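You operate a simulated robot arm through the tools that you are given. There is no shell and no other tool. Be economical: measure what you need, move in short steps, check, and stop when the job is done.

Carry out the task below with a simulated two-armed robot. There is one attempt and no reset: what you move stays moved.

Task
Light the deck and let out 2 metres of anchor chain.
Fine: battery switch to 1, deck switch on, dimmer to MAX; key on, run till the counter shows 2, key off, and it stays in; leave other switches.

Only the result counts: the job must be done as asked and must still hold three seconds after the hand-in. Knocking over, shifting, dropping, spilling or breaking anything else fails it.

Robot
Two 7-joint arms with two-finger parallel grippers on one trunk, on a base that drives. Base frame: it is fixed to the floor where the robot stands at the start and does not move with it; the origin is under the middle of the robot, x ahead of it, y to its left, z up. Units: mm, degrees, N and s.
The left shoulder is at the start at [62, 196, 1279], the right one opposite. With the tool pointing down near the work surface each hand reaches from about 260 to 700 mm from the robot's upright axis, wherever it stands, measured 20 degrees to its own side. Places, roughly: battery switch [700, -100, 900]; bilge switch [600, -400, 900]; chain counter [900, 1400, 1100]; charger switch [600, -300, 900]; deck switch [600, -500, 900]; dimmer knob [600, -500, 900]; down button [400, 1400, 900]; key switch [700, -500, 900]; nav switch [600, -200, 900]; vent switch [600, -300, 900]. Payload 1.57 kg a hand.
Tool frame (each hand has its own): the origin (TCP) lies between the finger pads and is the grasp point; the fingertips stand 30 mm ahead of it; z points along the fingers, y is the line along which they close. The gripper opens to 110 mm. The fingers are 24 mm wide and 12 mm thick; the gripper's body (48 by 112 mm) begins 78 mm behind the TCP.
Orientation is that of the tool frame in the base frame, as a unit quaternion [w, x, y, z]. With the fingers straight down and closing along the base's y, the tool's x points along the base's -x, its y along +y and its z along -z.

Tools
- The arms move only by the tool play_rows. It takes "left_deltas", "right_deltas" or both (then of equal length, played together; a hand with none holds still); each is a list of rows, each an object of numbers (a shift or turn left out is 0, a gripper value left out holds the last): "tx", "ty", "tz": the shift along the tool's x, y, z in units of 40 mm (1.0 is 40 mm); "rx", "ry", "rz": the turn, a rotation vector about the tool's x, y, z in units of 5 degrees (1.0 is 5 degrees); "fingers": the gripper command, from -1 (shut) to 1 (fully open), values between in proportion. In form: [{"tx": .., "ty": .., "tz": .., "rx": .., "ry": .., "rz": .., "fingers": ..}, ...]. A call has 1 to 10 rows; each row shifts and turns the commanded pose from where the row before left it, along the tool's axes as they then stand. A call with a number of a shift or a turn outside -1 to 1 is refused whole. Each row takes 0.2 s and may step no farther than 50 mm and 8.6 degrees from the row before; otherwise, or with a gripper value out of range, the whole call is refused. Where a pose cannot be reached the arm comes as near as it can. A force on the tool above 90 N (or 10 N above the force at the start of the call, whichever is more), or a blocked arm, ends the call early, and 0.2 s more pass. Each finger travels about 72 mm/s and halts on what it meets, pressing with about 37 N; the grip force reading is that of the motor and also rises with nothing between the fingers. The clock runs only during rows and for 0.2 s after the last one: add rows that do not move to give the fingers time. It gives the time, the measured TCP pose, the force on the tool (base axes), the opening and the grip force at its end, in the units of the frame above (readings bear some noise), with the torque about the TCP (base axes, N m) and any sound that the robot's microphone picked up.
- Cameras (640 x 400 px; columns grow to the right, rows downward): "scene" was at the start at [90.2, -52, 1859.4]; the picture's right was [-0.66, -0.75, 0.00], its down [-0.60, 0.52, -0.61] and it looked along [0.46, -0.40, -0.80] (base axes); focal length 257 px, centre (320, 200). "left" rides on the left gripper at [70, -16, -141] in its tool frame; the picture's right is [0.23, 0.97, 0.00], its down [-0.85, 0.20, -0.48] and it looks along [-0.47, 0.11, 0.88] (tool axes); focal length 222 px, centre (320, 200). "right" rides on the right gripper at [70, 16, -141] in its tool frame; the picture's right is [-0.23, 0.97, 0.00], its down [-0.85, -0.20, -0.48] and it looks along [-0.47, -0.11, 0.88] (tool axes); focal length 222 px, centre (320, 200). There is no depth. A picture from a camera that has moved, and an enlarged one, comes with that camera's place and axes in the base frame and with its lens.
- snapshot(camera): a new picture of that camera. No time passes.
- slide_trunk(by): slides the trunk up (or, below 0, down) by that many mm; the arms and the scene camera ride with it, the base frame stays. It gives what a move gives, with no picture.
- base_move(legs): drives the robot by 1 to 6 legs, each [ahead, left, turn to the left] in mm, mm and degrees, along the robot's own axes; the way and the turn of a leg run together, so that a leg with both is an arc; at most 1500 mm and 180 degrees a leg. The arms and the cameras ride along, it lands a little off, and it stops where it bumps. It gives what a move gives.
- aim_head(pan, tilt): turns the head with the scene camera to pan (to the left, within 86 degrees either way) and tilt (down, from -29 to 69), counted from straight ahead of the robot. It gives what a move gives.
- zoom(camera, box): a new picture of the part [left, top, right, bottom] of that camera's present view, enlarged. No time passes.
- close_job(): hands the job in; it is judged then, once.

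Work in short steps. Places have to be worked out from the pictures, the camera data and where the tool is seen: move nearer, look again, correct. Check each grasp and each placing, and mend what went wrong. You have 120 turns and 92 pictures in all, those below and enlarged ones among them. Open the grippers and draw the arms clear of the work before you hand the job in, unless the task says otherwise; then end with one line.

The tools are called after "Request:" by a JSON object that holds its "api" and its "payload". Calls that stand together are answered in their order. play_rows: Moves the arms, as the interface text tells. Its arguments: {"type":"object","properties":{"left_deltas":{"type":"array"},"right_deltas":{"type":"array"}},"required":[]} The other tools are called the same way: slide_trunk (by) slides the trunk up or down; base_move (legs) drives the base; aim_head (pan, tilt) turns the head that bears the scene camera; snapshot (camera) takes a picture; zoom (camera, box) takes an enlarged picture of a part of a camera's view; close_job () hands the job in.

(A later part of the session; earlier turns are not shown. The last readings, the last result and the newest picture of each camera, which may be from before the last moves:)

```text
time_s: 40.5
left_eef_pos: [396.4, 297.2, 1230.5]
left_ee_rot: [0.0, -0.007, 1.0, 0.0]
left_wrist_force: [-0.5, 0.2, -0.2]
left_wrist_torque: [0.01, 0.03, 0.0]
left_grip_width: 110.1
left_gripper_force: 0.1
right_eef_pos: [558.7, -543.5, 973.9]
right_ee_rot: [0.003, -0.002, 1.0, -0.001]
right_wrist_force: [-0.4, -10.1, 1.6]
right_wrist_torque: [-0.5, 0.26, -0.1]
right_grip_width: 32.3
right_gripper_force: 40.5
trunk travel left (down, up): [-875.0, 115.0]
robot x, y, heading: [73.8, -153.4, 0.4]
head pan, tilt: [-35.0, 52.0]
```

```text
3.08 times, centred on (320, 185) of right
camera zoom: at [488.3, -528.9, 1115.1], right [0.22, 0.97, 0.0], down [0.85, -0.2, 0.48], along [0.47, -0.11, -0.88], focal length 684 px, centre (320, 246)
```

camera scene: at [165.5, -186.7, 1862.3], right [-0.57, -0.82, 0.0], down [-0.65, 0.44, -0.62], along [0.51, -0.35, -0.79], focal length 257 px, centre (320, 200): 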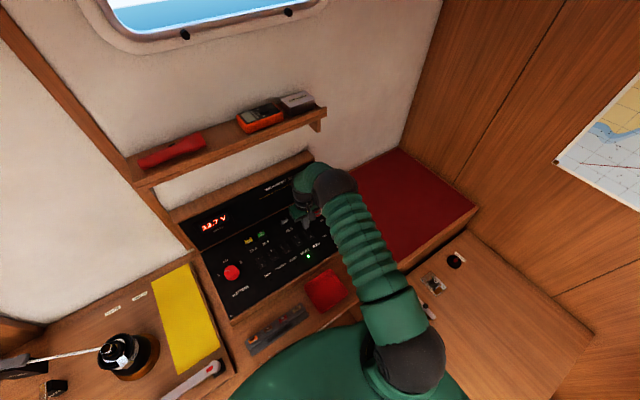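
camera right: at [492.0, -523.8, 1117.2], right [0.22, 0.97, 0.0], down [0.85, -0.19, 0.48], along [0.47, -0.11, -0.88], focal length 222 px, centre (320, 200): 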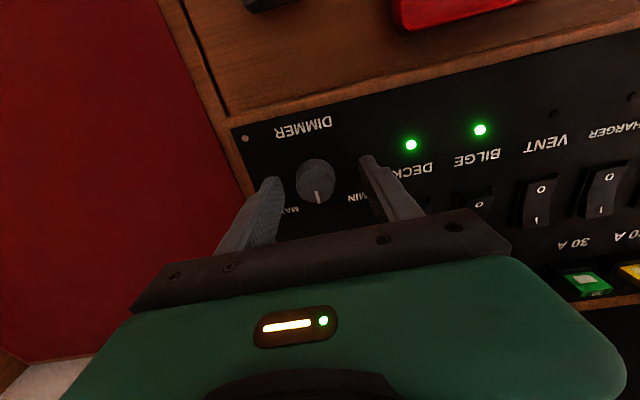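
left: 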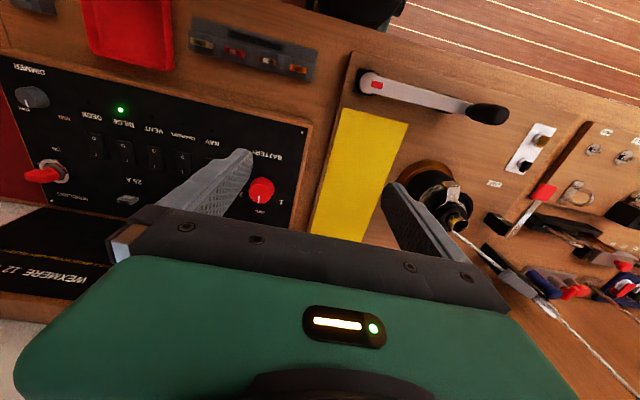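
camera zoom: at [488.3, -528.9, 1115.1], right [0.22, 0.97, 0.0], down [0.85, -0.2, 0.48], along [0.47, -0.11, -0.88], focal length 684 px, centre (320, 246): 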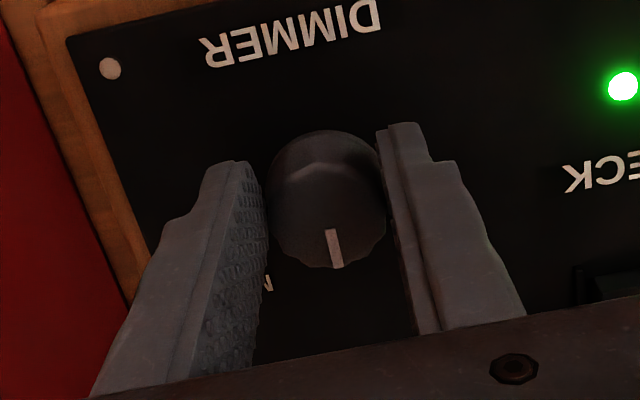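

Gripped (32 mm). I turn clockwise (rz positive) 45° and check torque and pointer.

Request:
{"api": "play_rows", "payload": {"right_deltas": [{"ty": -0.06, "rz": 1}, {"rz": 1}, {"rz": 1}, {"rz": 1}, {"rz": 1}, {"rz": 1}, {"rz": 1}, {"rz": 1}, {"rz": 1}, {}]}}

Request:
{"api": "zoom", "payload": {"camera": "right", "box": [220, 120, 420, 250]}}

```text
time_s: 42.7
left_eef_pos: [400.5, 302.5, 1227.0]
left_ee_rot: [-0.001, -0.007, 1.0, -0.003]
left_wrist_force: [0.5, 0.3, 0.1]
left_wrist_torque: [0.03, 0.02, 0.02]
left_grip_width: 109.8
left_gripper_force: 0.0
right_eef_pos: [561.8, -538.1, 972.9]
right_ee_rot: [0.001, 0.38, 0.925, 0.002]
right_wrist_force: [8.7, 26.4, -10.2]
right_wrist_torque: [0.8, -0.19, 0.21]
right_grip_width: 32.2
right_gripper_force: 40.6
trunk travel left (down, up): [-875.0, 115.0]
robot x, y, heading: [68.2, -148.1, 0.6]
head pan, tilt: [-35.0, 52.0]
```

```text
3.08 times, centred on (320, 185) of right
camera zoom: at [523.1, -478.4, 1115.7], right [0.85, 0.53, 0.0], down [0.47, -0.74, 0.48], along [0.26, -0.4, -0.88], focal length 684 px, centre (320, 246)
```

zoom: 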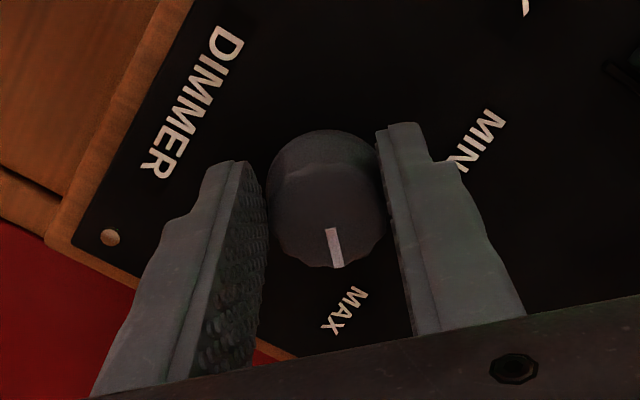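

The pointer is close to MAX. I turn 15° more to find the end stop.

Request:
{"api": "play_rows", "payload": {"right_deltas": [{"rz": 1}, {"rz": 1}, {"rz": 1}, {}]}}

Request:
{"api": "zoom", "payload": {"camera": "right", "box": [220, 120, 420, 250]}}

```text
time_s: 43.7
left_eef_pos: [400.5, 303.1, 1226.4]
left_ee_rot: [-0.001, -0.007, 1.0, -0.003]
left_wrist_force: [-0.2, -0.3, -0.2]
left_wrist_torque: [-0.04, 0.01, -0.02]
left_grip_width: 110.0
left_gripper_force: 0.1
right_eef_pos: [564.3, -536.9, 972.9]
right_ee_rot: [0.002, 0.497, 0.868, 0.002]
right_wrist_force: [15.8, 31.0, -7.6]
right_wrist_torque: [0.5, -0.54, 0.31]
right_grip_width: 32.0
right_gripper_force: 40.7
trunk travel left (down, up): [-875.0, 115.0]
robot x, y, heading: [72.1, -151.3, 0.5]
head pan, tilt: [-35.0, 52.0]
```

```text
3.08 times, centred on (320, 185) of right
camera zoom: at [541.6, -469.4, 1115.7], right [0.95, 0.3, 0.01], down [0.26, -0.84, 0.48], along [0.15, -0.46, -0.88], focal length 684 px, centre (320, 246)
```

zoom: 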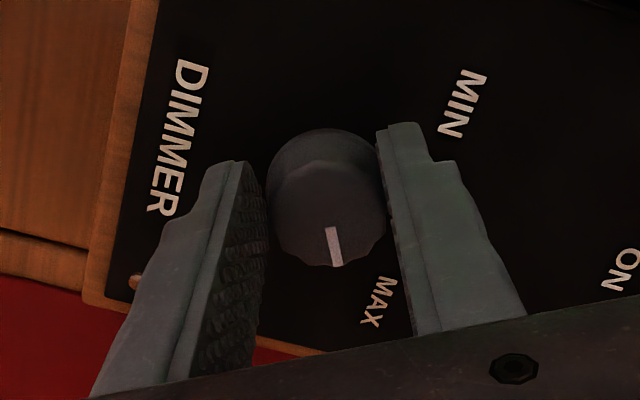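

It still follows. I turn another 15° to see whether a stop comes.

Request:
{"api": "play_rows", "payload": {"right_deltas": [{"rz": 1}, {"rz": 1}, {"rz": 1}, {}]}}

Request:
{"api": "zoom", "payload": {"camera": "right", "box": [220, 120, 420, 250]}}

```text
time_s: 44.7
left_eef_pos: [402.1, 302.9, 1227.4]
left_ee_rot: [-0.002, -0.007, 1.0, -0.003]
left_wrist_force: [0.3, 0.3, -0.3]
left_wrist_torque: [0.02, -0.01, -0.02]
left_grip_width: 109.8
left_gripper_force: 0.1
right_eef_pos: [565.5, -538.5, 974.9]
right_ee_rot: [0.004, 0.607, 0.795, 0.002]
right_wrist_force: [33.5, 24.0, 1.8]
right_wrist_torque: [0.19, -1.26, 0.26]
right_grip_width: 31.7
right_gripper_force: 40.2
trunk travel left (down, up): [-875.0, 115.0]
robot x, y, heading: [68.9, -153.7, 0.7]
head pan, tilt: [-35.0, 52.0]
```

```text
3.08 times, centred on (320, 185) of right
camera zoom: at [562.6, -467.5, 1116.0], right [1.0, 0.04, 0.01], down [0.03, -0.88, 0.48], along [0.03, -0.48, -0.88], focal length 684 px, centre (320, 246)
```

zoom: 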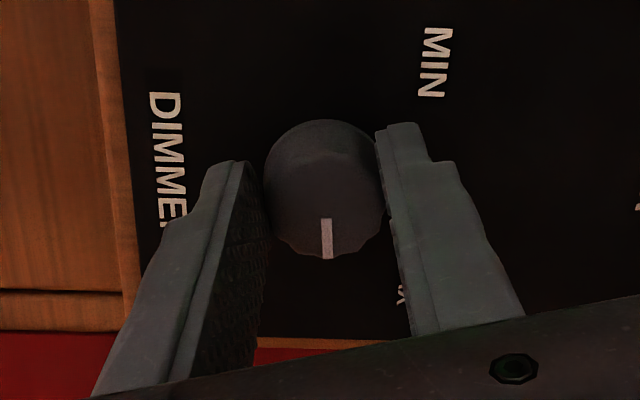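

The knob follows to about 75° with no stop; side force shows the knob axis is ~7 mm further in x. I recentre and turn on 30°.

Request:
{"api": "play_rows", "payload": {"right_deltas": [{"tx": -0.05, "ty": 0.17}, {"rz": 1}, {"rz": 1}, {"rz": 1}, {"rz": 1}, {"rz": 1}, {"rz": 1}, {}]}}

Request:
{"api": "snapshot", "payload": {"camera": "right"}}

```text
time_s: 46.5
left_eef_pos: [400.8, 302.4, 1227.4]
left_ee_rot: [0.0, -0.007, 1.0, -0.003]
left_wrist_force: [-0.3, -0.7, 0.4]
left_wrist_torque: [0.02, -0.01, -0.02]
left_grip_width: 110.2
left_gripper_force: 0.1
right_eef_pos: [570.3, -538.7, 973.0]
right_ee_rot: [0.003, 0.792, 0.61, 0.001]
right_wrist_force: [20.4, 23.7, 5.9]
right_wrist_torque: [0.81, -0.69, 0.08]
right_grip_width: 31.6
right_gripper_force: 40.6
trunk travel left (down, up): [-875.0, 115.0]
robot x, y, heading: [70.6, -148.8, 0.4]
head pan, tilt: [-35.0, 52.0]
```

```text
56 pictures are left
camera right: at [602.5, -476.2, 1116.2], right [0.88, -0.47, 0.0], down [-0.41, -0.78, 0.48], along [-0.22, -0.42, -0.88], focal length 222 px, centre (320, 200)
```

right: 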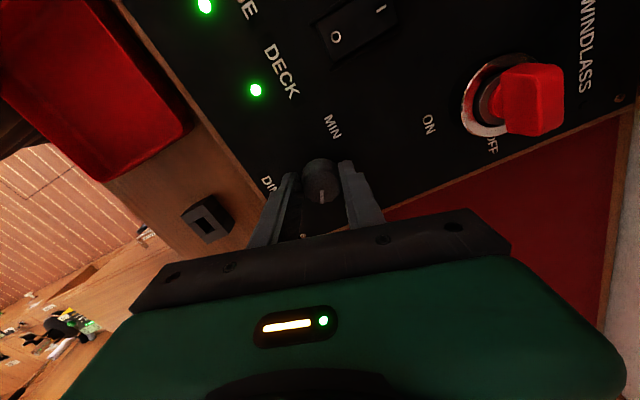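

Still following at 105°. I continue another 30°.

Request:
{"api": "play_rows", "payload": {"right_deltas": [{"rz": 1}, {"rz": 1}, {"rz": 1}, {"rz": 1}, {"rz": 1}, {"rz": 1}, {}]}}

Request:
{"api": "zoom", "payload": {"camera": "right", "box": [220, 120, 420, 250]}}

```text
time_s: 48.1
left_eef_pos: [399.0, 298.9, 1228.0]
left_ee_rot: [0.0, -0.006, 1.0, -0.002]
left_wrist_force: [0.4, -0.7, 0.3]
left_wrist_torque: [0.02, -0.02, -0.01]
left_grip_width: 110.3
left_gripper_force: 0.1
right_eef_pos: [566.9, -546.6, 973.1]
right_ee_rot: [0.002, 0.923, 0.384, 0.0]
right_wrist_force: [14.4, 0.7, 7.9]
right_wrist_torque: [-0.53, 0.08, 0.51]
right_grip_width: 31.7
right_gripper_force: 40.6
trunk travel left (down, up): [-875.0, 115.0]
robot x, y, heading: [75.4, -149.8, 0.2]
head pan, tilt: [-35.0, 52.0]
```

```text
3.08 times, centred on (320, 185) of right
camera zoom: at [627.1, -508.1, 1115.7], right [0.53, -0.85, 0.0], down [-0.75, -0.46, 0.48], along [-0.4, -0.26, -0.88], focal length 684 px, centre (320, 246)
```

zoom: 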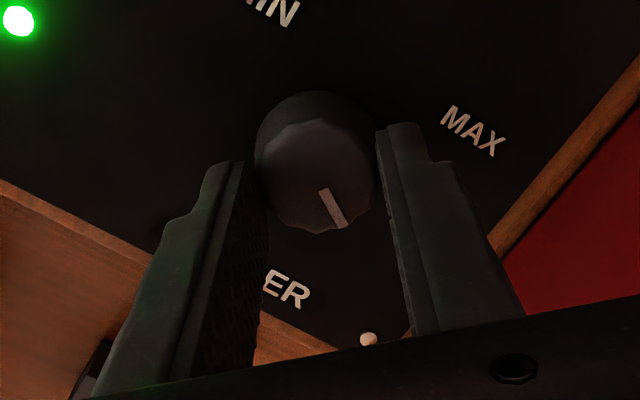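

The pointer now lags behind the fingers – the end stop near 120°. I push 8° more to make sure, then look.

Request:
{"api": "play_rows", "payload": {"right_deltas": [{"rz": 1}, {"rz": 1}, {}]}}

Request:
{"api": "zoom", "payload": {"camera": "right", "box": [220, 120, 420, 250]}}

```text
time_s: 48.9
left_eef_pos: [398.1, 297.9, 1229.8]
left_ee_rot: [0.0, -0.007, 1.0, 0.0]
left_wrist_force: [0.8, 0.5, 0.2]
left_wrist_torque: [0.03, 0.06, 0.05]
left_grip_width: 109.8
left_gripper_force: 0.1
right_eef_pos: [565.7, -547.3, 974.2]
right_ee_rot: [0.003, 0.953, 0.301, 0.001]
right_wrist_force: [5.0, -6.6, 6.6]
right_wrist_torque: [-0.67, 0.53, 0.23]
right_grip_width: 32.2
right_gripper_force: 40.6
trunk travel left (down, up): [-875.0, 115.0]
robot x, y, heading: [72.7, -147.0, 0.4]
head pan, tilt: [-35.0, 52.0]
```

```text
3.08 times, centred on (320, 185) of right
camera zoom: at [630.9, -520.5, 1115.7], right [0.37, -0.93, 0.0], down [-0.82, -0.33, 0.48], along [-0.44, -0.18, -0.88], focal length 684 px, centre (320, 246)
```

zoom: 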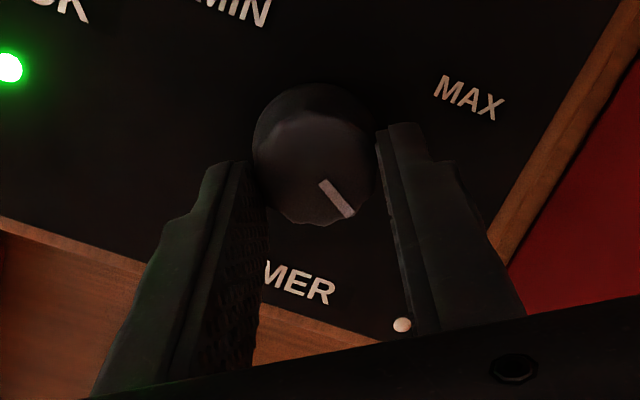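

MAX stop confirmed. I release, lift clear, and rotate the hand back.

Request:
{"api": "play_rows", "payload": {"right_deltas": [{"fingers": 0.1}, {}, {"tz": -0.6}, {"tz": -1}, {"tz": -1, "rz": -1}, {"rz": -1}, {"rz": -1}, {"rz": -1}, {"rz": -1}, {"rz": -1}]}}

Request:
{"api": "play_rows", "payload": {"right_deltas": [{"rz": -1}, {"rz": -1}, {"rz": -1}, {"rz": -1}, {"rz": -1}, {"rz": -1}, {"rz": -1}, {"rz": -1}, {"rz": -1}, {"rz": -1}]}}

Request:
{"api": "play_rows", "payload": {"right_deltas": [{"rz": -1}, {"rz": -1}, {"rz": -1}, {"rz": -1}, {"rz": -1}, {"rz": -1}, {"rz": -1}, {"rz": -1}, {"rz": -1}, {"rz": -1}]}}

Request:
{"api": "snapshot", "payload": {"camera": "right"}}

```text
time_s: 51.1
left_eef_pos: [397.4, 299.2, 1228.8]
left_ee_rot: [0.0, -0.008, 1.0, 0.0]
left_wrist_force: [0.2, -0.1, 0.1]
left_wrist_torque: [0.02, 0.0, 0.03]
left_grip_width: 109.8
left_gripper_force: 0.1
right_eef_pos: [566.8, -543.7, 1078.0]
right_ee_rot: [0.002, 0.842, 0.54, 0.001]
right_wrist_force: [0.5, -0.2, 0.3]
right_wrist_torque: [-0.02, 0.0, 0.02]
right_grip_width: 60.6
right_gripper_force: 0.1
trunk travel left (down, up): [-875.0, 115.0]
robot x, y, heading: [74.9, -149.7, 0.4]
head pan, tilt: [-35.0, 52.0]
```

```text
time_s: 53.3
left_eef_pos: [397.0, 298.8, 1231.7]
left_ee_rot: [0.002, -0.007, 1.0, -0.001]
left_wrist_force: [-0.5, -0.4, 0.1]
left_wrist_torque: [0.01, 0.01, -0.02]
left_grip_width: 109.8
left_gripper_force: 0.1
right_eef_pos: [566.8, -544.0, 1077.7]
right_ee_rot: [0.003, 0.535, 0.845, 0.001]
right_wrist_force: [-0.2, -0.4, 0.0]
right_wrist_torque: [0.0, -0.02, 0.0]
right_grip_width: 60.3
right_gripper_force: 0.1
trunk travel left (down, up): [-875.0, 115.0]
robot x, y, heading: [69.5, -151.8, 0.6]
head pan, tilt: [-35.0, 52.0]
```

```text
time_s: 55.5
left_eef_pos: [397.2, 299.4, 1230.0]
left_ee_rot: [0.002, -0.007, 1.0, 0.0]
left_wrist_force: [0.3, -0.7, 0.2]
left_wrist_torque: [0.01, 0.02, 0.02]
left_grip_width: 110.1
left_gripper_force: 0.0
right_eef_pos: [565.9, -544.9, 1078.3]
right_ee_rot: [0.003, 0.128, 0.992, 0.0]
right_wrist_force: [-0.2, -0.2, 0.7]
right_wrist_torque: [0.03, 0.03, 0.0]
right_grip_width: 60.6
right_gripper_force: 0.1
trunk travel left (down, up): [-875.0, 115.0]
robot x, y, heading: [70.3, -148.5, 0.4]
head pan, tilt: [-35.0, 52.0]
```

```text
53 pictures are left
camera right: at [501.3, -511.3, 1219.7], right [0.47, 0.88, 0.0], down [0.77, -0.41, 0.48], along [0.43, -0.22, -0.88], focal length 222 px, centre (320, 200)
```

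right: 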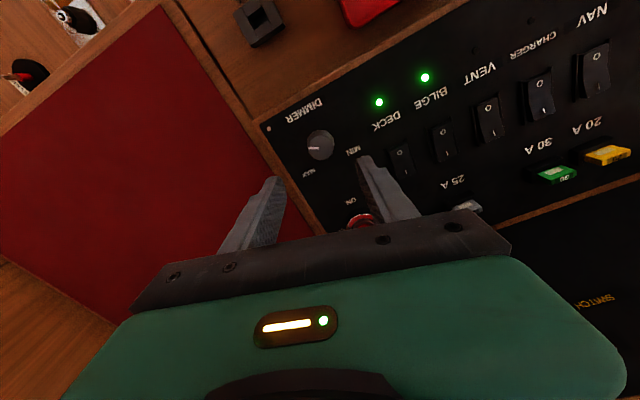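

The dimmer sits at its stop. I keep rotating toward -90° so the fingers close along x for the key handle.

Request:
{"api": "play_rows", "payload": {"right_deltas": [{"rz": -1}, {"rz": -1}, {"rz": -1}, {"rz": -1}, {"rz": -1}, {"rz": -1}, {"rz": -1}, {"rz": -1}, {"rz": -1}, {"rz": -1}]}}

Request:
{"api": "play_rows", "payload": {"right_deltas": [{"rz": -1}, {"rz": -1}, {"rz": -1}, {"rz": -1}, {"rz": -1}, {"rz": -1}, {"rz": -1}, {"rz": -1}, {"rz": -1}, {"rz": -1}]}}

Request:
{"api": "snapshot", "payload": {"camera": "right"}}

Request:
{"api": "zoom", "payload": {"camera": "scene", "box": [220, 150, 380, 270]}}

```text
time_s: 57.7
left_eef_pos: [395.9, 299.8, 1228.4]
left_ee_rot: [0.002, -0.008, 1.0, -0.001]
left_wrist_force: [-0.5, 0.3, 0.7]
left_wrist_torque: [-0.01, 0.01, 0.0]
left_grip_width: 110.0
left_gripper_force: 0.0
right_eef_pos: [565.2, -544.3, 1078.2]
right_ee_rot: [0.002, -0.304, 0.953, -0.001]
right_wrist_force: [1.0, 0.2, 0.4]
right_wrist_torque: [0.01, -0.02, 0.0]
right_grip_width: 60.4
right_gripper_force: 0.0
trunk travel left (down, up): [-875.0, 115.0]
robot x, y, heading: [72.9, -153.6, 0.5]
head pan, tilt: [-35.0, 52.0]
```

```text
time_s: 59.9
left_eef_pos: [397.6, 299.0, 1229.1]
left_ee_rot: [0.001, -0.006, 1.0, -0.001]
left_wrist_force: [0.3, -1.1, -0.1]
left_wrist_torque: [-0.01, 0.02, 0.01]
left_grip_width: 109.9
left_gripper_force: 0.1
right_eef_pos: [566.1, -543.7, 1077.8]
right_ee_rot: [0.001, -0.678, 0.735, -0.003]
right_wrist_force: [0.0, 0.3, -0.3]
right_wrist_torque: [0.02, -0.02, 0.02]
right_grip_width: 60.5
right_gripper_force: 0.0
trunk travel left (down, up): [-875.0, 115.0]
robot x, y, heading: [72.1, -151.9, 0.6]
head pan, tilt: [-35.0, 52.0]
```

```text
52 pictures are left
camera right: at [542.5, -613.2, 1220.1], right [-0.95, 0.31, 0.0], down [0.27, 0.84, 0.48], along [0.15, 0.45, -0.88], focal length 222 px, centre (320, 200)
```

right: 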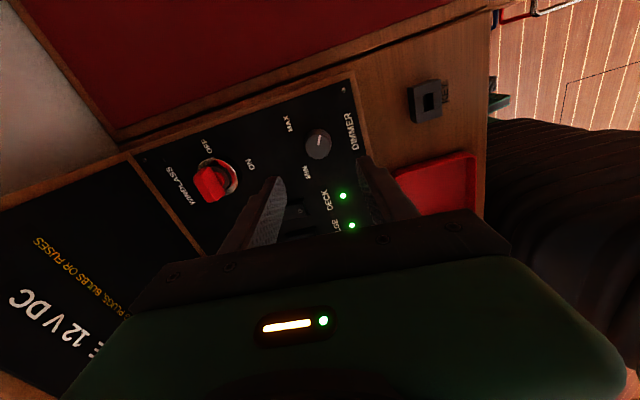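

```text
3.33 times, centred on (300, 210) of scene
camera zoom: at [165.1, -187.3, 1862.3], right [-0.57, -0.82, 0.0], down [-0.65, 0.44, -0.62], along [0.51, -0.35, -0.79], focal length 857 px, centre (387, 167)
```

zoom: 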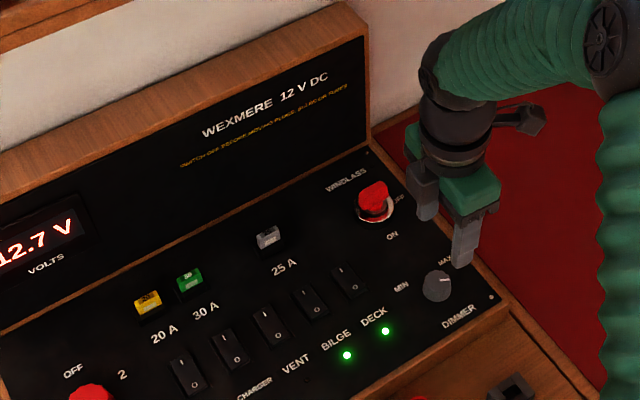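

Good view: the key's paddle lies along y (OFF), ON is toward me. I finish the rotation and go above the key at a safe height.

Request:
{"api": "play_rows", "payload": {"right_deltas": [{"rz": -0.9}, {"ty": -0.9}, {"ty": -0.9}, {"ty": -0.9}, {"ty": -0.9}, {}]}}

Request:
{"api": "snapshot", "payload": {"camera": "right"}}

Request:
{"api": "zoom", "payload": {"camera": "scene", "box": [260, 150, 360, 230]}}

```text
time_s: 61.3
left_eef_pos: [397.3, 300.5, 1228.2]
left_ee_rot: [0.0, -0.007, 1.0, -0.001]
left_wrist_force: [0.0, -0.3, -0.2]
left_wrist_torque: [0.01, 0.0, 0.04]
left_grip_width: 110.0
left_gripper_force: 0.0
right_eef_pos: [709.5, -544.4, 1077.6]
right_ee_rot: [0.001, -0.706, 0.709, -0.002]
right_wrist_force: [0.2, -0.8, 0.2]
right_wrist_torque: [0.0, 0.01, -0.01]
right_grip_width: 60.5
right_gripper_force: 0.0
trunk travel left (down, up): [-875.0, 115.0]
robot x, y, heading: [71.9, -150.2, 0.4]
head pan, tilt: [-35.0, 52.0]
```

```text
50 pictures are left
camera right: at [692.9, -614.7, 1220.7], right [-0.97, 0.23, 0.0], down [0.2, 0.85, 0.48], along [0.11, 0.47, -0.88], focal length 222 px, centre (320, 200)
```

right: 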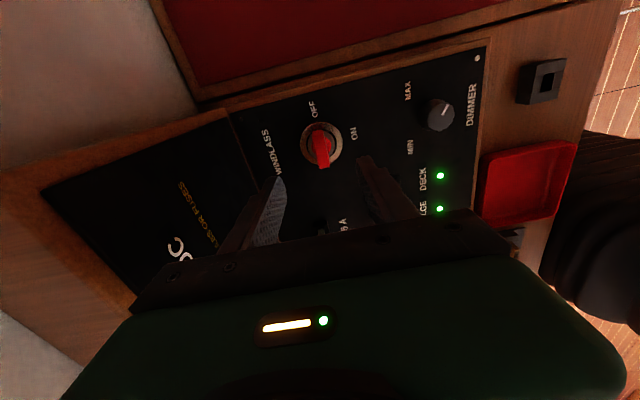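

```text
5.00 times, centred on (310, 190) of scene
camera zoom: at [166.3, -187.4, 1862.3], right [-0.57, -0.82, 0.0], down [-0.65, 0.44, -0.62], along [0.51, -0.35, -0.79], focal length 1285 px, centre (370, 250)
```

zoom: 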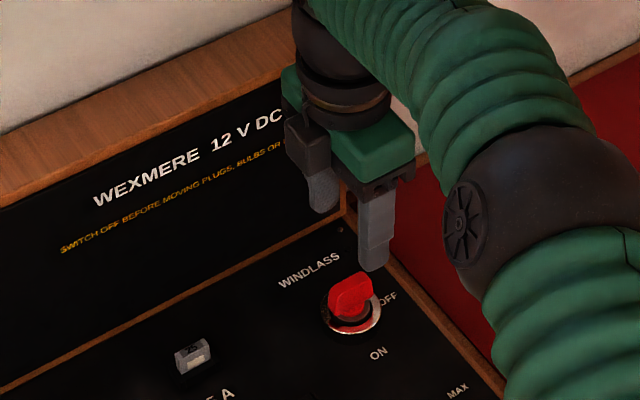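

Hand is centred over the key (≈[710,-544]). I descend 75 mm and look again.

Request:
{"api": "play_rows", "payload": {"right_deltas": [{"tz": 0.9}, {"tz": 0.9}, {"tz": 0.1}, {}]}}

Request:
{"api": "snapshot", "payload": {"camera": "right"}}

Request:
{"api": "zoom", "payload": {"camera": "scene", "box": [260, 150, 360, 230]}}

```text
time_s: 62.3
left_eef_pos: [396.3, 299.7, 1229.4]
left_ee_rot: [0.0, -0.007, 1.0, -0.001]
left_wrist_force: [-0.7, -0.3, 0.2]
left_wrist_torque: [-0.01, 0.02, 0.02]
left_grip_width: 109.9
left_gripper_force: 0.2
right_eef_pos: [709.9, -543.3, 1002.6]
right_ee_rot: [0.002, -0.705, 0.709, -0.002]
right_wrist_force: [-0.2, -0.1, 0.5]
right_wrist_torque: [0.01, -0.03, 0.01]
right_grip_width: 60.7
right_gripper_force: 0.0
trunk travel left (down, up): [-875.0, 115.0]
robot x, y, heading: [71.0, -149.3, 0.5]
head pan, tilt: [-35.0, 52.0]
```

```text
48 pictures are left
camera right: at [691.6, -614.4, 1144.4], right [-0.97, 0.23, -0.01], down [0.2, 0.85, 0.48], along [0.12, 0.46, -0.88], focal length 222 px, centre (320, 200)
```

right: 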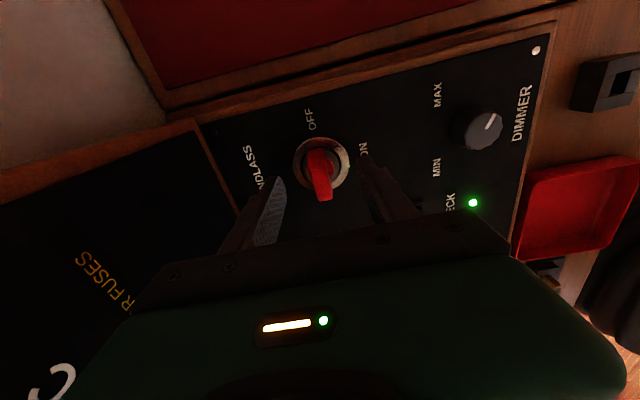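

```text
5.00 times, centred on (310, 190) of scene
camera zoom: at [164.7, -187.1, 1862.3], right [-0.57, -0.82, 0.0], down [-0.65, 0.44, -0.62], along [0.51, -0.35, -0.79], focal length 1285 px, centre (370, 250)
```

zoom: 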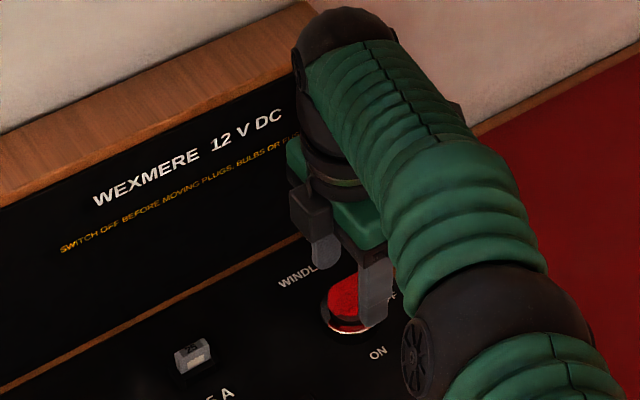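

The key paddle is centred between the fingers. I descend 20 mm and close.

Request:
{"api": "play_rows", "payload": {"right_deltas": [{"tz": 0.3}, {"tz": 0.2}, {"fingers": -1}, {}, {}, {}]}}

Request:
{"api": "zoom", "payload": {"camera": "right", "box": [200, 90, 440, 250]}}

```text
time_s: 63.7
left_eef_pos: [398.2, 299.1, 1228.9]
left_ee_rot: [0.0, -0.007, 1.0, -0.001]
left_wrist_force: [0.0, 0.6, 0.8]
left_wrist_torque: [0.0, 0.0, -0.05]
left_grip_width: 110.1
left_gripper_force: 0.1
right_eef_pos: [707.2, -543.3, 983.9]
right_ee_rot: [0.002, -0.706, 0.708, -0.005]
right_wrist_force: [8.2, -0.1, 4.0]
right_wrist_torque: [-0.01, -0.21, 0.05]
right_grip_width: 20.6
right_gripper_force: 34.4
right hand out of reach, approached as far as the arm can: row 1
trunk travel left (down, up): [-875.0, 115.0]
robot x, y, heading: [71.7, -148.0, 0.5]
head pan, tilt: [-35.0, 52.0]
```

```text
2.50 times, centred on (320, 170) of right
camera zoom: at [689.1, -613.4, 1126.1], right [-0.97, 0.23, -0.01], down [0.2, 0.86, 0.48], along [0.12, 0.46, -0.88], focal length 555 px, centre (320, 275)
```

zoom: 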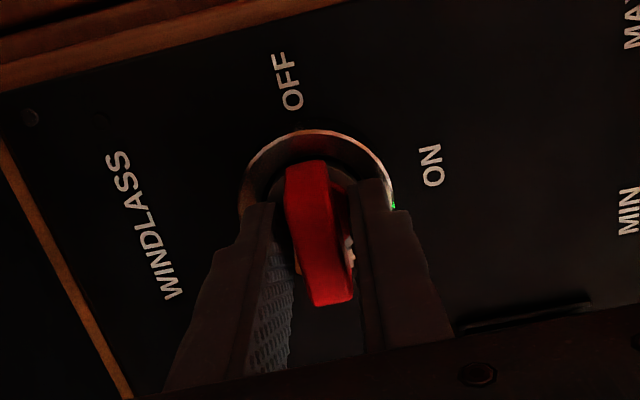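

The key is gripped (20.6 mm). I turn clockwise 45° first.

Request:
{"api": "play_rows", "payload": {"right_deltas": [{"rz": 1}, {"rz": 1}, {"rz": 1}, {"rz": 1}, {"rz": 1}, {"rz": 1}, {"rz": 1}, {"rz": 1}, {"rz": 1}, {}]}}

Request:
{"api": "zoom", "payload": {"camera": "right", "box": [200, 90, 440, 250]}}

```text
time_s: 65.9
left_eef_pos: [399.5, 300.6, 1229.4]
left_ee_rot: [0.0, -0.007, 1.0, -0.001]
left_wrist_force: [0.1, -0.2, -0.5]
left_wrist_torque: [0.0, -0.01, -0.02]
left_grip_width: 110.2
left_gripper_force: 0.1
right_eef_pos: [707.7, -543.3, 983.4]
right_ee_rot: [0.001, -0.381, 0.925, -0.001]
right_wrist_force: [18.1, -0.9, 11.7]
right_wrist_torque: [-0.01, -0.5, 0.03]
right_grip_width: 20.6
right_gripper_force: 34.1
trunk travel left (down, up): [-875.0, 115.0]
robot x, y, heading: [69.7, -147.1, 0.5]
head pan, tilt: [-35.0, 52.0]
```

```text
2.50 times, centred on (320, 170) of right
camera zoom: at [645.1, -581.7, 1125.6], right [-0.52, 0.85, -0.01], down [0.75, 0.46, 0.48], along [0.41, 0.25, -0.88], focal length 555 px, centre (320, 275)
```

zoom: 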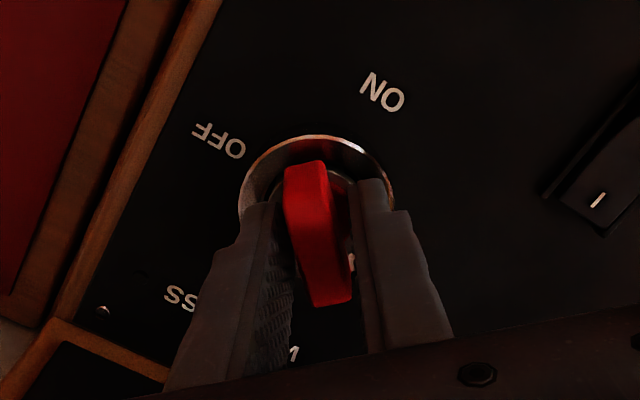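

It follows well; ON lies about 40° further. I turn another 40°.

Request:
{"api": "play_rows", "payload": {"right_deltas": [{"rz": 1}, {"rz": 1}, {"rz": 1}, {"rz": 1}, {"rz": 1}, {"rz": 1}, {"rz": 1}, {"rz": 1}, {}]}}

Request:
{"api": "zoom", "payload": {"camera": "right", "box": [200, 90, 440, 250]}}

```text
time_s: 67.9
left_eef_pos: [399.5, 299.2, 1228.8]
left_ee_rot: [0.001, -0.007, 1.0, -0.002]
left_wrist_force: [-0.1, -0.3, -0.5]
left_wrist_torque: [0.01, 0.0, 0.05]
left_grip_width: 109.9
left_gripper_force: 0.0
right_eef_pos: [707.1, -543.2, 984.7]
right_ee_rot: [0.003, -0.04, 0.999, -0.002]
right_wrist_force: [18.7, -0.2, 15.2]
right_wrist_torque: [-0.04, -0.6, 0.0]
right_grip_width: 20.9
right_gripper_force: 34.4
trunk travel left (down, up): [-875.0, 115.0]
robot x, y, heading: [70.7, -150.2, 0.6]
head pan, tilt: [-35.0, 52.0]
```

```text
2.50 times, centred on (320, 170) of right
camera zoom: at [635.3, -533.3, 1125.3], right [0.15, 0.99, 0.0], down [0.87, -0.13, 0.48], along [0.48, -0.07, -0.87], focal length 555 px, centre (320, 275)
```

zoom: 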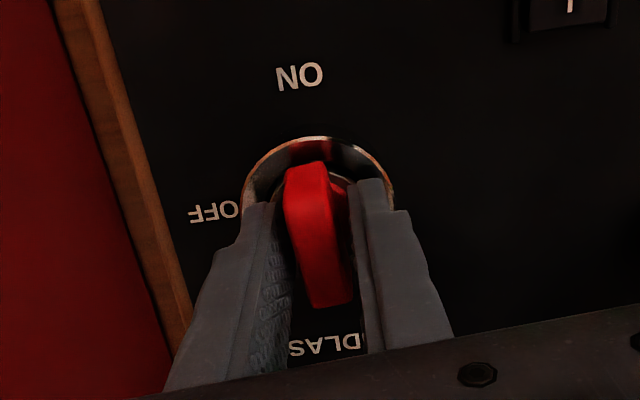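

It now points at ON; I turn 8° more to make sure of the stop, then release and lift straight off.

Request:
{"api": "play_rows", "payload": {"right_deltas": [{"rz": 1}, {"rz": 0.6}, {}]}}

Request:
{"api": "play_rows", "payload": {"right_deltas": [{"fingers": 0.1}, {}, {}, {"tz": -0.5}, {"tz": -1}, {"tz": -1}, {"tx": 1}, {"tx": 1}]}}

Request:
{"api": "snapshot", "payload": {"camera": "right"}}

```text
time_s: 68.7
left_eef_pos: [400.1, 300.0, 1229.3]
left_ee_rot: [0.0, -0.006, 1.0, -0.001]
left_wrist_force: [1.4, -0.2, 0.5]
left_wrist_torque: [0.0, 0.02, -0.01]
left_grip_width: 110.1
left_gripper_force: 0.0
right_eef_pos: [707.4, -543.9, 984.3]
right_ee_rot: [0.002, 0.029, 1.0, -0.001]
right_wrist_force: [17.6, -1.4, 13.3]
right_wrist_torque: [-0.02, -0.54, 0.02]
right_grip_width: 20.9
right_gripper_force: 34.8
trunk travel left (down, up): [-875.0, 115.0]
robot x, y, heading: [70.3, -148.4, 0.5]
head pan, tilt: [-35.0, 52.0]
```

```text
time_s: 70.5
left_eef_pos: [395.7, 299.8, 1229.4]
left_ee_rot: [0.002, -0.007, 1.0, -0.001]
left_wrist_force: [-0.8, 0.1, 0.8]
left_wrist_torque: [0.0, -0.03, -0.01]
left_grip_width: 109.8
left_gripper_force: 0.0
right_eef_pos: [625.5, -538.9, 1084.2]
right_ee_rot: [0.004, 0.028, 1.0, -0.001]
right_wrist_force: [0.1, -0.6, 0.4]
right_wrist_torque: [0.0, -0.04, 0.0]
right_grip_width: 60.3
right_gripper_force: 0.0
trunk travel left (down, up): [-875.0, 115.0]
robot x, y, heading: [74.8, -150.3, 0.4]
head pan, tilt: [-35.0, 52.0]
```

```text
43 pictures are left
camera right: at [554.4, -520.6, 1225.7], right [0.28, 0.96, 0.0], down [0.84, -0.25, 0.49], along [0.47, -0.14, -0.87], focal length 222 px, centre (320, 200)
```

right: 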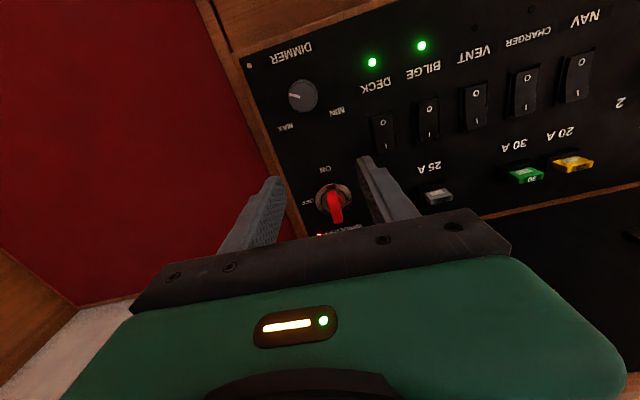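

The key is at ON and a lamp near WINDLASS appears lit. I retract both arms for driving, then verify the panel with the scene camera.

Request:
{"api": "play_rows", "payload": {"right_deltas": [{"tx": 0.9, "tz": -0.7}, {"tx": 0.9, "tz": -0.7}, {"tx": 0.9, "tz": -0.7}, {"tx": 0.9, "tz": -0.7}, {"tx": 0.9, "tz": -0.7}, {"tx": 0.9, "tz": -0.7}, {"tx": 0.9, "tz": -0.5, "ty": 0.5}, {"tx": 0.5, "ty": 0.9}, {"ty": 0.9}, {"ty": 0.5}], "left_deltas": [{"tx": 0.5}, {"tx": 0.5}, {"tx": 0.5}, {}, {}, {}, {}, {}, {}, {}]}}

Request:
{"api": "zoom", "payload": {"camera": "scene", "box": [190, 150, 350, 270]}}

```text
time_s: 72.7
left_eef_pos: [337.1, 298.1, 1229.0]
left_ee_rot: [0.001, -0.007, 1.0, -0.001]
left_wrist_force: [-0.8, -1.3, -0.2]
left_wrist_torque: [-0.01, 0.04, 0.01]
left_grip_width: 109.8
left_gripper_force: 0.2
right_eef_pos: [359.8, -411.2, 1270.1]
right_ee_rot: [0.003, 0.028, 1.0, -0.001]
right_wrist_force: [0.2, -0.2, 0.1]
right_wrist_torque: [0.0, -0.02, 0.02]
right_grip_width: 60.4
right_gripper_force: 0.0
trunk travel left (down, up): [-875.0, 115.0]
robot x, y, heading: [72.8, -148.9, 0.9]
head pan, tilt: [-35.0, 52.0]
```

```text
3.33 times, centred on (270, 210) of scene
camera zoom: at [164.2, -186.4, 1862.3], right [-0.57, -0.82, 0.0], down [-0.65, 0.44, -0.62], along [0.51, -0.35, -0.79], focal length 857 px, centre (487, 167)
```

zoom: 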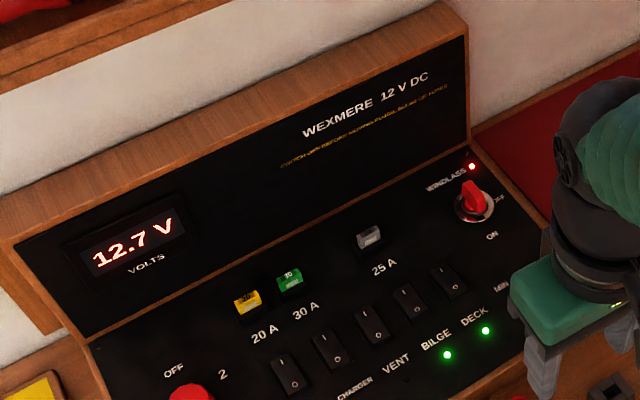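

The red windlass lamp is lit, so the key is on. I back off 100 mm and drive left 650, then look toward the windlass.

Request:
{"api": "base_move", "payload": {"legs": [[-100, 0, 0], [0, 650, 0]]}}

Request:
{"api": "aim_head", "payload": {"pan": 50, "tilt": 35}}

Request:
{"api": "snapshot", "payload": {"camera": "scene"}}

```text
time_s: 77.1
left_eef_pos: [235.0, 945.8, 1229.4]
left_ee_rot: [0.0, -0.007, 1.0, 0.0]
left_wrist_force: [-0.9, 0.1, -0.4]
left_wrist_torque: [-0.03, -0.04, 0.01]
left_grip_width: 110.3
left_gripper_force: 0.1
right_eef_pos: [258.9, 236.3, 1267.1]
right_ee_rot: [0.003, 0.027, 1.0, 0.0]
right_wrist_force: [-0.6, 0.3, -1.0]
right_wrist_torque: [-0.02, 0.01, 0.01]
right_grip_width: 60.4
right_gripper_force: 0.2
trunk travel left (down, up): [-875.0, 115.0]
robot x, y, heading: [-33.0, 497.9, 0.6]
head pan, tilt: [-35.0, 52.0]
```

```text
time_s: 78.7
left_eef_pos: [234.9, 946.5, 1227.0]
left_ee_rot: [0.0, -0.008, 1.0, -0.001]
left_wrist_force: [-0.4, 0.6, -0.2]
left_wrist_torque: [-0.01, 0.01, 0.0]
left_grip_width: 110.1
left_gripper_force: 0.0
right_eef_pos: [259.6, 238.2, 1268.5]
right_ee_rot: [0.002, 0.027, 1.0, -0.002]
right_wrist_force: [0.3, 0.3, 0.4]
right_wrist_torque: [0.0, 0.0, -0.02]
right_grip_width: 60.3
right_gripper_force: 0.0
trunk travel left (down, up): [-875.0, 115.0]
robot x, y, heading: [-32.2, 499.0, 0.8]
head pan, tilt: [50.0, 35.0]
```

```text
41 pictures are left
camera scene: at [57.2, 569.1, 1884.6], right [0.77, -0.64, 0.0], down [-0.37, -0.44, -0.82], along [0.52, 0.63, -0.57], focal length 257 px, centre (320, 200)
```

scene: 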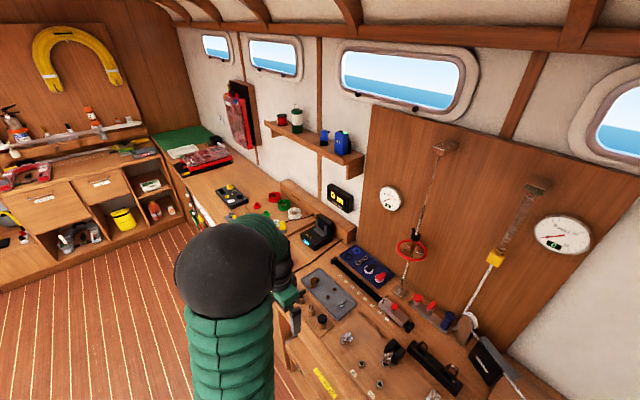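

The yellow/black chain counter is seen at about [870,1380,1100]. I drive a further 750 left and look at the area.

Request:
{"api": "base_move", "payload": {"legs": [[0, 750, 0]]}}

Request:
{"api": "aim_head", "payload": {"pan": 10, "tilt": 50}}

Request:
{"api": "snapshot", "payload": {"camera": "scene"}}

```text
time_s: 82.7
left_eef_pos: [232.6, 1693.4, 1229.6]
left_ee_rot: [0.0, -0.003, 1.0, 0.0]
left_wrist_force: [1.0, 0.1, -0.8]
left_wrist_torque: [0.02, -0.04, 0.02]
left_grip_width: 110.0
left_gripper_force: 0.0
right_eef_pos: [253.1, 983.1, 1267.4]
right_ee_rot: [0.002, 0.031, 1.0, 0.002]
right_wrist_force: [-0.7, -0.4, 0.1]
right_wrist_torque: [0.01, -0.01, 0.0]
right_grip_width: 60.4
right_gripper_force: 0.0
trunk travel left (down, up): [-875.0, 115.0]
robot x, y, heading: [-35.6, 1252.8, 0.1]
head pan, tilt: [50.0, 35.0]
```

```text
time_s: 83.8
left_eef_pos: [231.8, 1697.8, 1228.3]
left_ee_rot: [-0.001, -0.004, 1.0, -0.001]
left_wrist_force: [0.6, 0.3, -0.3]
left_wrist_torque: [0.02, -0.01, -0.04]
left_grip_width: 110.0
left_gripper_force: 0.1
right_eef_pos: [252.8, 987.6, 1268.1]
right_ee_rot: [0.002, 0.031, 1.0, 0.0]
right_wrist_force: [-1.0, 0.2, 0.6]
right_wrist_torque: [0.0, -0.01, 0.02]
right_grip_width: 60.5
right_gripper_force: 0.1
trunk travel left (down, up): [-875.0, 115.0]
robot x, y, heading: [-38.4, 1254.0, 0.1]
head pan, tilt: [10.0, 50.0]
```

```text
40 pictures are left
camera scene: at [72.1, 1265.2, 1863.0], right [0.18, -0.98, 0.0], down [-0.75, -0.13, -0.64], along [0.63, 0.11, -0.77], focal length 257 px, centre (320, 200)
```

scene: 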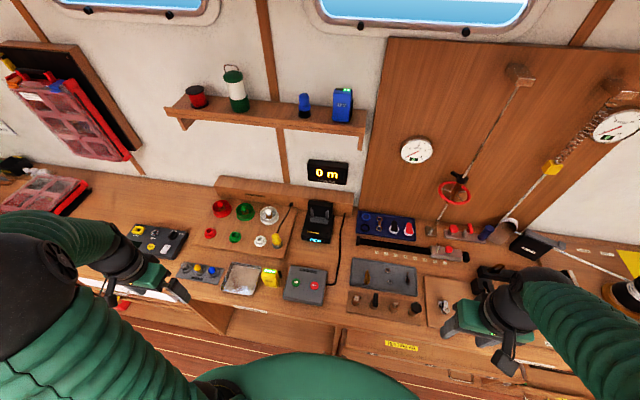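

The counter reads "0 m". The grey box with buttons near [400,1400] should hold the down button; I zoom in.

Request:
{"api": "zoom", "payload": {"camera": "scene", "box": [250, 245, 350, 315]}}

Request:
{"api": "zoom", "payload": {"camera": "scene", "box": [120, 210, 280, 310]}}

```text
5.71 times, centred on (300, 280) of scene
camera zoom: at [72.1, 1265.2, 1863.0], right [0.18, -0.98, 0.0], down [-0.75, -0.13, -0.64], along [0.63, 0.11, -0.77], focal length 1468 px, centre (434, -257)
```

zoom: 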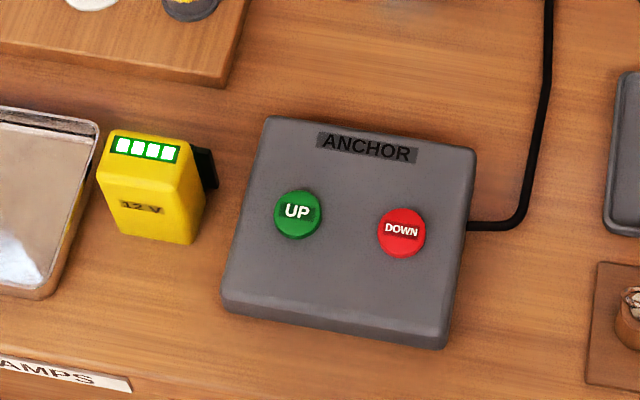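

```text
4.00 times, centred on (200, 260) of scene
camera zoom: at [72.1, 1265.2, 1863.0], right [0.18, -0.98, 0.0], down [-0.75, -0.13, -0.64], along [0.63, 0.11, -0.77], focal length 1028 px, centre (800, -40)
```

zoom: 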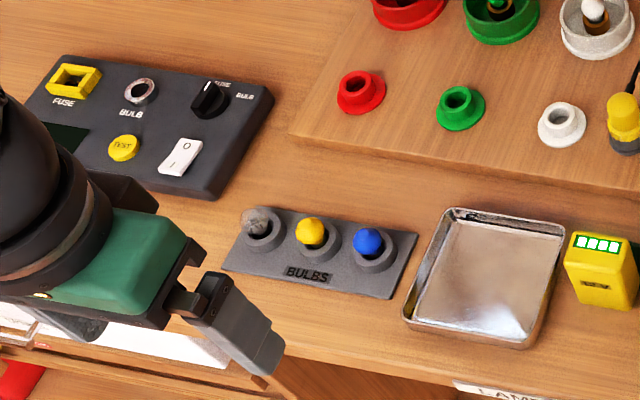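

The DOWN button is at about [433,1350,920]. I bring the left hand with shut fingers above it.

Request:
{"api": "play_rows", "payload": {"left_deltas": [{"tx": -0.5, "ty": -0.87, "tz": 0.25, "fingers": -1}, {"tx": -0.5, "ty": -0.87, "tz": 0.25}, {"tx": -0.5, "ty": -0.87, "tz": 0.25}, {"tx": -0.5, "ty": -0.87, "tz": 0.25}, {"tx": -0.5, "ty": -0.87, "tz": 0.25}, {"tx": -0.5, "ty": -0.87, "tz": 0.25}, {"tx": -0.5, "ty": -0.87, "tz": 0.25}, {"tx": -0.5, "ty": -0.87, "tz": 0.25}, {"tx": -0.5, "ty": -0.87, "tz": 0.25}, {"tx": -0.5, "ty": -0.87, "tz": 0.25}]}}

Request:
{"api": "snapshot", "payload": {"camera": "left"}}

Request:
{"api": "snapshot", "payload": {"camera": "scene"}}

```text
time_s: 86.0
left_eef_pos: [436.5, 1349.6, 1127.5]
left_ee_rot: [0.0, -0.004, 1.0, -0.001]
left_wrist_force: [-0.1, 0.3, 0.1]
left_wrist_torque: [0.0, 0.02, 0.0]
left_grip_width: 0.0
left_gripper_force: 21.3
right_eef_pos: [252.5, 986.9, 1266.8]
right_ee_rot: [0.002, 0.03, 1.0, 0.0]
right_wrist_force: [0.3, -1.2, -0.7]
right_wrist_torque: [0.03, 0.0, 0.01]
right_grip_width: 60.5
right_gripper_force: 0.1
trunk travel left (down, up): [-875.0, 115.0]
robot x, y, heading: [-37.2, 1255.8, 0.3]
head pan, tilt: [10.0, 50.0]
```

```text
37 pictures are left
camera left: at [366.4, 1332.8, 1268.2], right [-0.24, 0.97, 0.0], down [0.85, 0.21, 0.48], along [0.46, 0.11, -0.88], focal length 222 px, centre (320, 200)
```

left: 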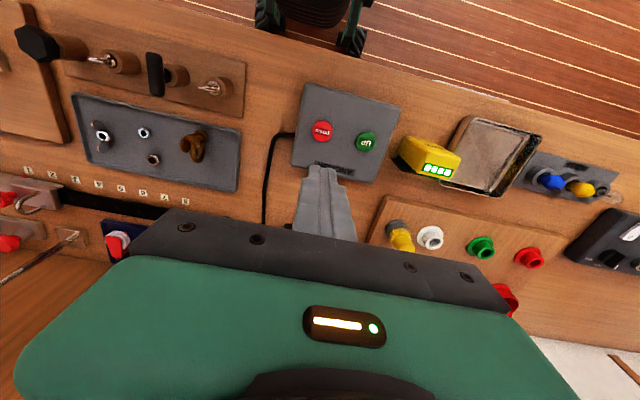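

```text
36 pictures are left
camera scene: at [75.3, 1264.2, 1862.8], right [0.18, -0.98, 0.0], down [-0.76, -0.13, -0.64], along [0.63, 0.11, -0.77], focal length 257 px, centre (320, 200)
```

scene: 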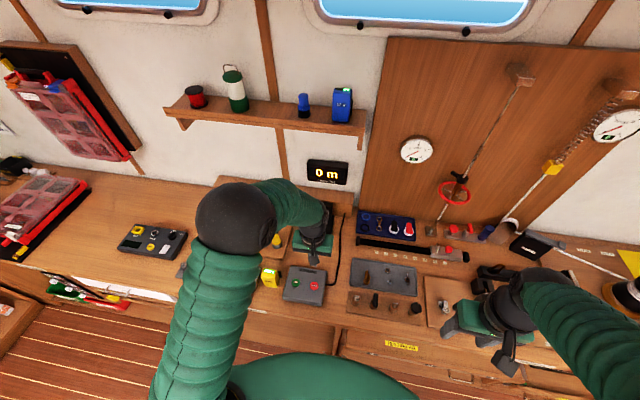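

Button triangulated at [431,1350,924], counter still 0 m. I descend to just above it (tip z≈937).

Request:
{"api": "play_rows", "payload": {"left_deltas": [{"tx": 0.13, "tz": 1}, {"tz": 1}, {"tz": 1}, {"tz": 0.85}, {"tz": 0.15}, {}]}}

Request:
{"api": "snapshot", "payload": {"camera": "left"}}

```text
time_s: 87.4
left_eef_pos: [430.3, 1351.5, 968.7]
left_ee_rot: [0.001, -0.004, 1.0, -0.001]
left_wrist_force: [-0.7, -0.4, 0.5]
left_wrist_torque: [-0.03, 0.01, 0.01]
left_grip_width: 0.0
left_gripper_force: 21.1
right_eef_pos: [253.6, 988.2, 1267.8]
right_ee_rot: [0.003, 0.031, 1.0, 0.0]
right_wrist_force: [-0.2, -0.1, 0.1]
right_wrist_torque: [0.02, -0.01, 0.0]
right_grip_width: 60.4
right_gripper_force: 0.0
trunk travel left (down, up): [-875.0, 115.0]
robot x, y, heading: [-39.0, 1251.6, 0.2]
head pan, tilt: [10.0, 50.0]
```

```text
35 pictures are left
camera left: at [360.4, 1333.7, 1108.9], right [-0.23, 0.97, 0.0], down [0.85, 0.21, 0.48], along [0.46, 0.11, -0.88], focal length 222 px, centre (320, 200)
```

left: 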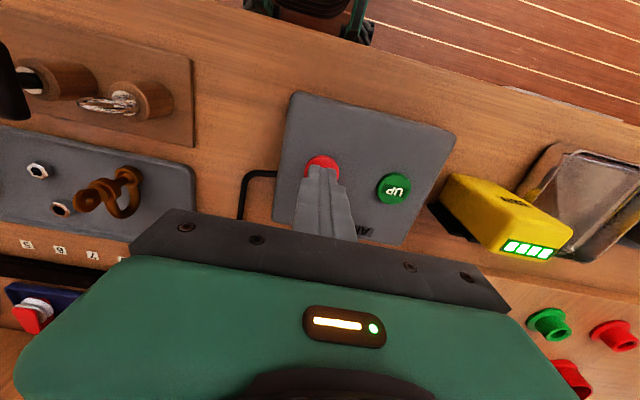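

Tip is centred over DOWN. I lower in 4 mm steps until contact.

Request:
{"api": "play_rows", "payload": {"left_deltas": [{"tz": 0.15}, {"tz": 0.1}, {"tz": 0.1}, {}]}}

Request:
{"api": "zoom", "payload": {"camera": "scene", "box": [290, 150, 370, 200]}}

```text
time_s: 88.4
left_eef_pos: [429.5, 1351.6, 953.5]
left_ee_rot: [-0.001, -0.003, 1.0, 0.0]
left_wrist_force: [0.0, 0.8, 0.2]
left_wrist_torque: [0.02, 0.02, 0.0]
left_grip_width: 0.1
left_gripper_force: 21.4
right_eef_pos: [253.5, 988.7, 1267.9]
right_ee_rot: [0.003, 0.03, 1.0, 0.0]
right_wrist_force: [0.0, 0.2, -0.9]
right_wrist_torque: [0.0, 0.01, -0.01]
right_grip_width: 60.7
right_gripper_force: 0.0
trunk travel left (down, up): [-875.0, 115.0]
robot x, y, heading: [-36.3, 1255.1, 0.1]
head pan, tilt: [10.0, 50.0]
```

```text
8.00 times, centred on (330, 175) of scene
camera zoom: at [73.6, 1265.9, 1862.9], right [0.18, -0.98, 0.0], down [-0.76, -0.13, -0.64], along [0.63, 0.11, -0.77], focal length 2056 px, centre (240, 400)
```

zoom: 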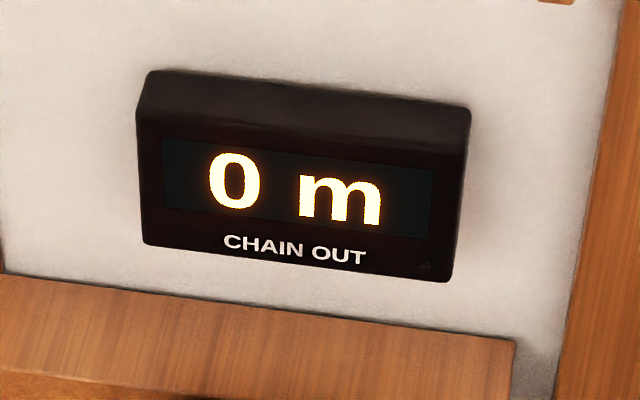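

Not touched yet; counter reads 0. I go down 4 mm more at a time.

Request:
{"api": "play_rows", "payload": {"left_deltas": [{"tz": 0.1}]}}

Request:
{"api": "play_rows", "payload": {"left_deltas": [{"tz": 0.1}]}}

```text
time_s: 88.8
left_eef_pos: [430.9, 1350.9, 949.9]
left_ee_rot: [0.001, -0.003, 1.0, 0.0]
left_wrist_force: [-0.2, -0.4, 3.5]
left_wrist_torque: [-0.01, -0.02, -0.01]
left_grip_width: 0.0
left_gripper_force: 21.1
right_eef_pos: [252.8, 987.3, 1267.8]
right_ee_rot: [0.002, 0.03, 1.0, 0.0]
right_wrist_force: [0.3, 0.1, -0.2]
right_wrist_torque: [0.01, 0.02, 0.0]
right_grip_width: 60.4
right_gripper_force: 0.1
trunk travel left (down, up): [-875.0, 115.0]
robot x, y, heading: [-33.5, 1256.2, 0.3]
head pan, tilt: [10.0, 50.0]
heard: click
```

```text
time_s: 89.2
left_eef_pos: [430.4, 1351.6, 947.9]
left_ee_rot: [0.002, -0.004, 1.0, 0.0]
left_wrist_force: [0.1, 1.0, 11.3]
left_wrist_torque: [0.0, -0.03, -0.05]
left_grip_width: 0.0
left_gripper_force: 20.6
right_eef_pos: [250.4, 988.4, 1268.8]
right_ee_rot: [0.003, 0.031, 1.0, -0.001]
right_wrist_force: [0.8, 0.4, -0.6]
right_wrist_torque: [0.02, 0.01, 0.0]
right_grip_width: 60.4
right_gripper_force: 0.1
trunk travel left (down, up): [-875.0, 115.0]
robot x, y, heading: [-36.4, 1254.6, 0.2]
head pan, tilt: [10.0, 50.0]
```

A click was heard and force is 11 N. I check the counter before any more time passes.

Request:
{"api": "zoom", "payload": {"camera": "scene", "box": [290, 150, 370, 200]}}

```text
8.00 times, centred on (330, 175) of scene
camera zoom: at [70.6, 1265.8, 1863.3], right [0.18, -0.98, 0.0], down [-0.75, -0.13, -0.64], along [0.63, 0.11, -0.77], focal length 2056 px, centre (240, 400)
```

zoom: 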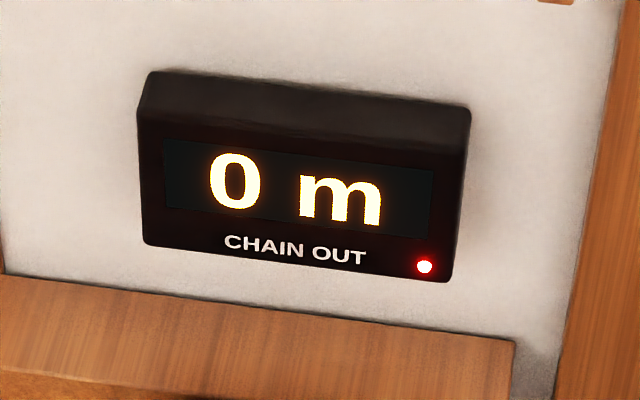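

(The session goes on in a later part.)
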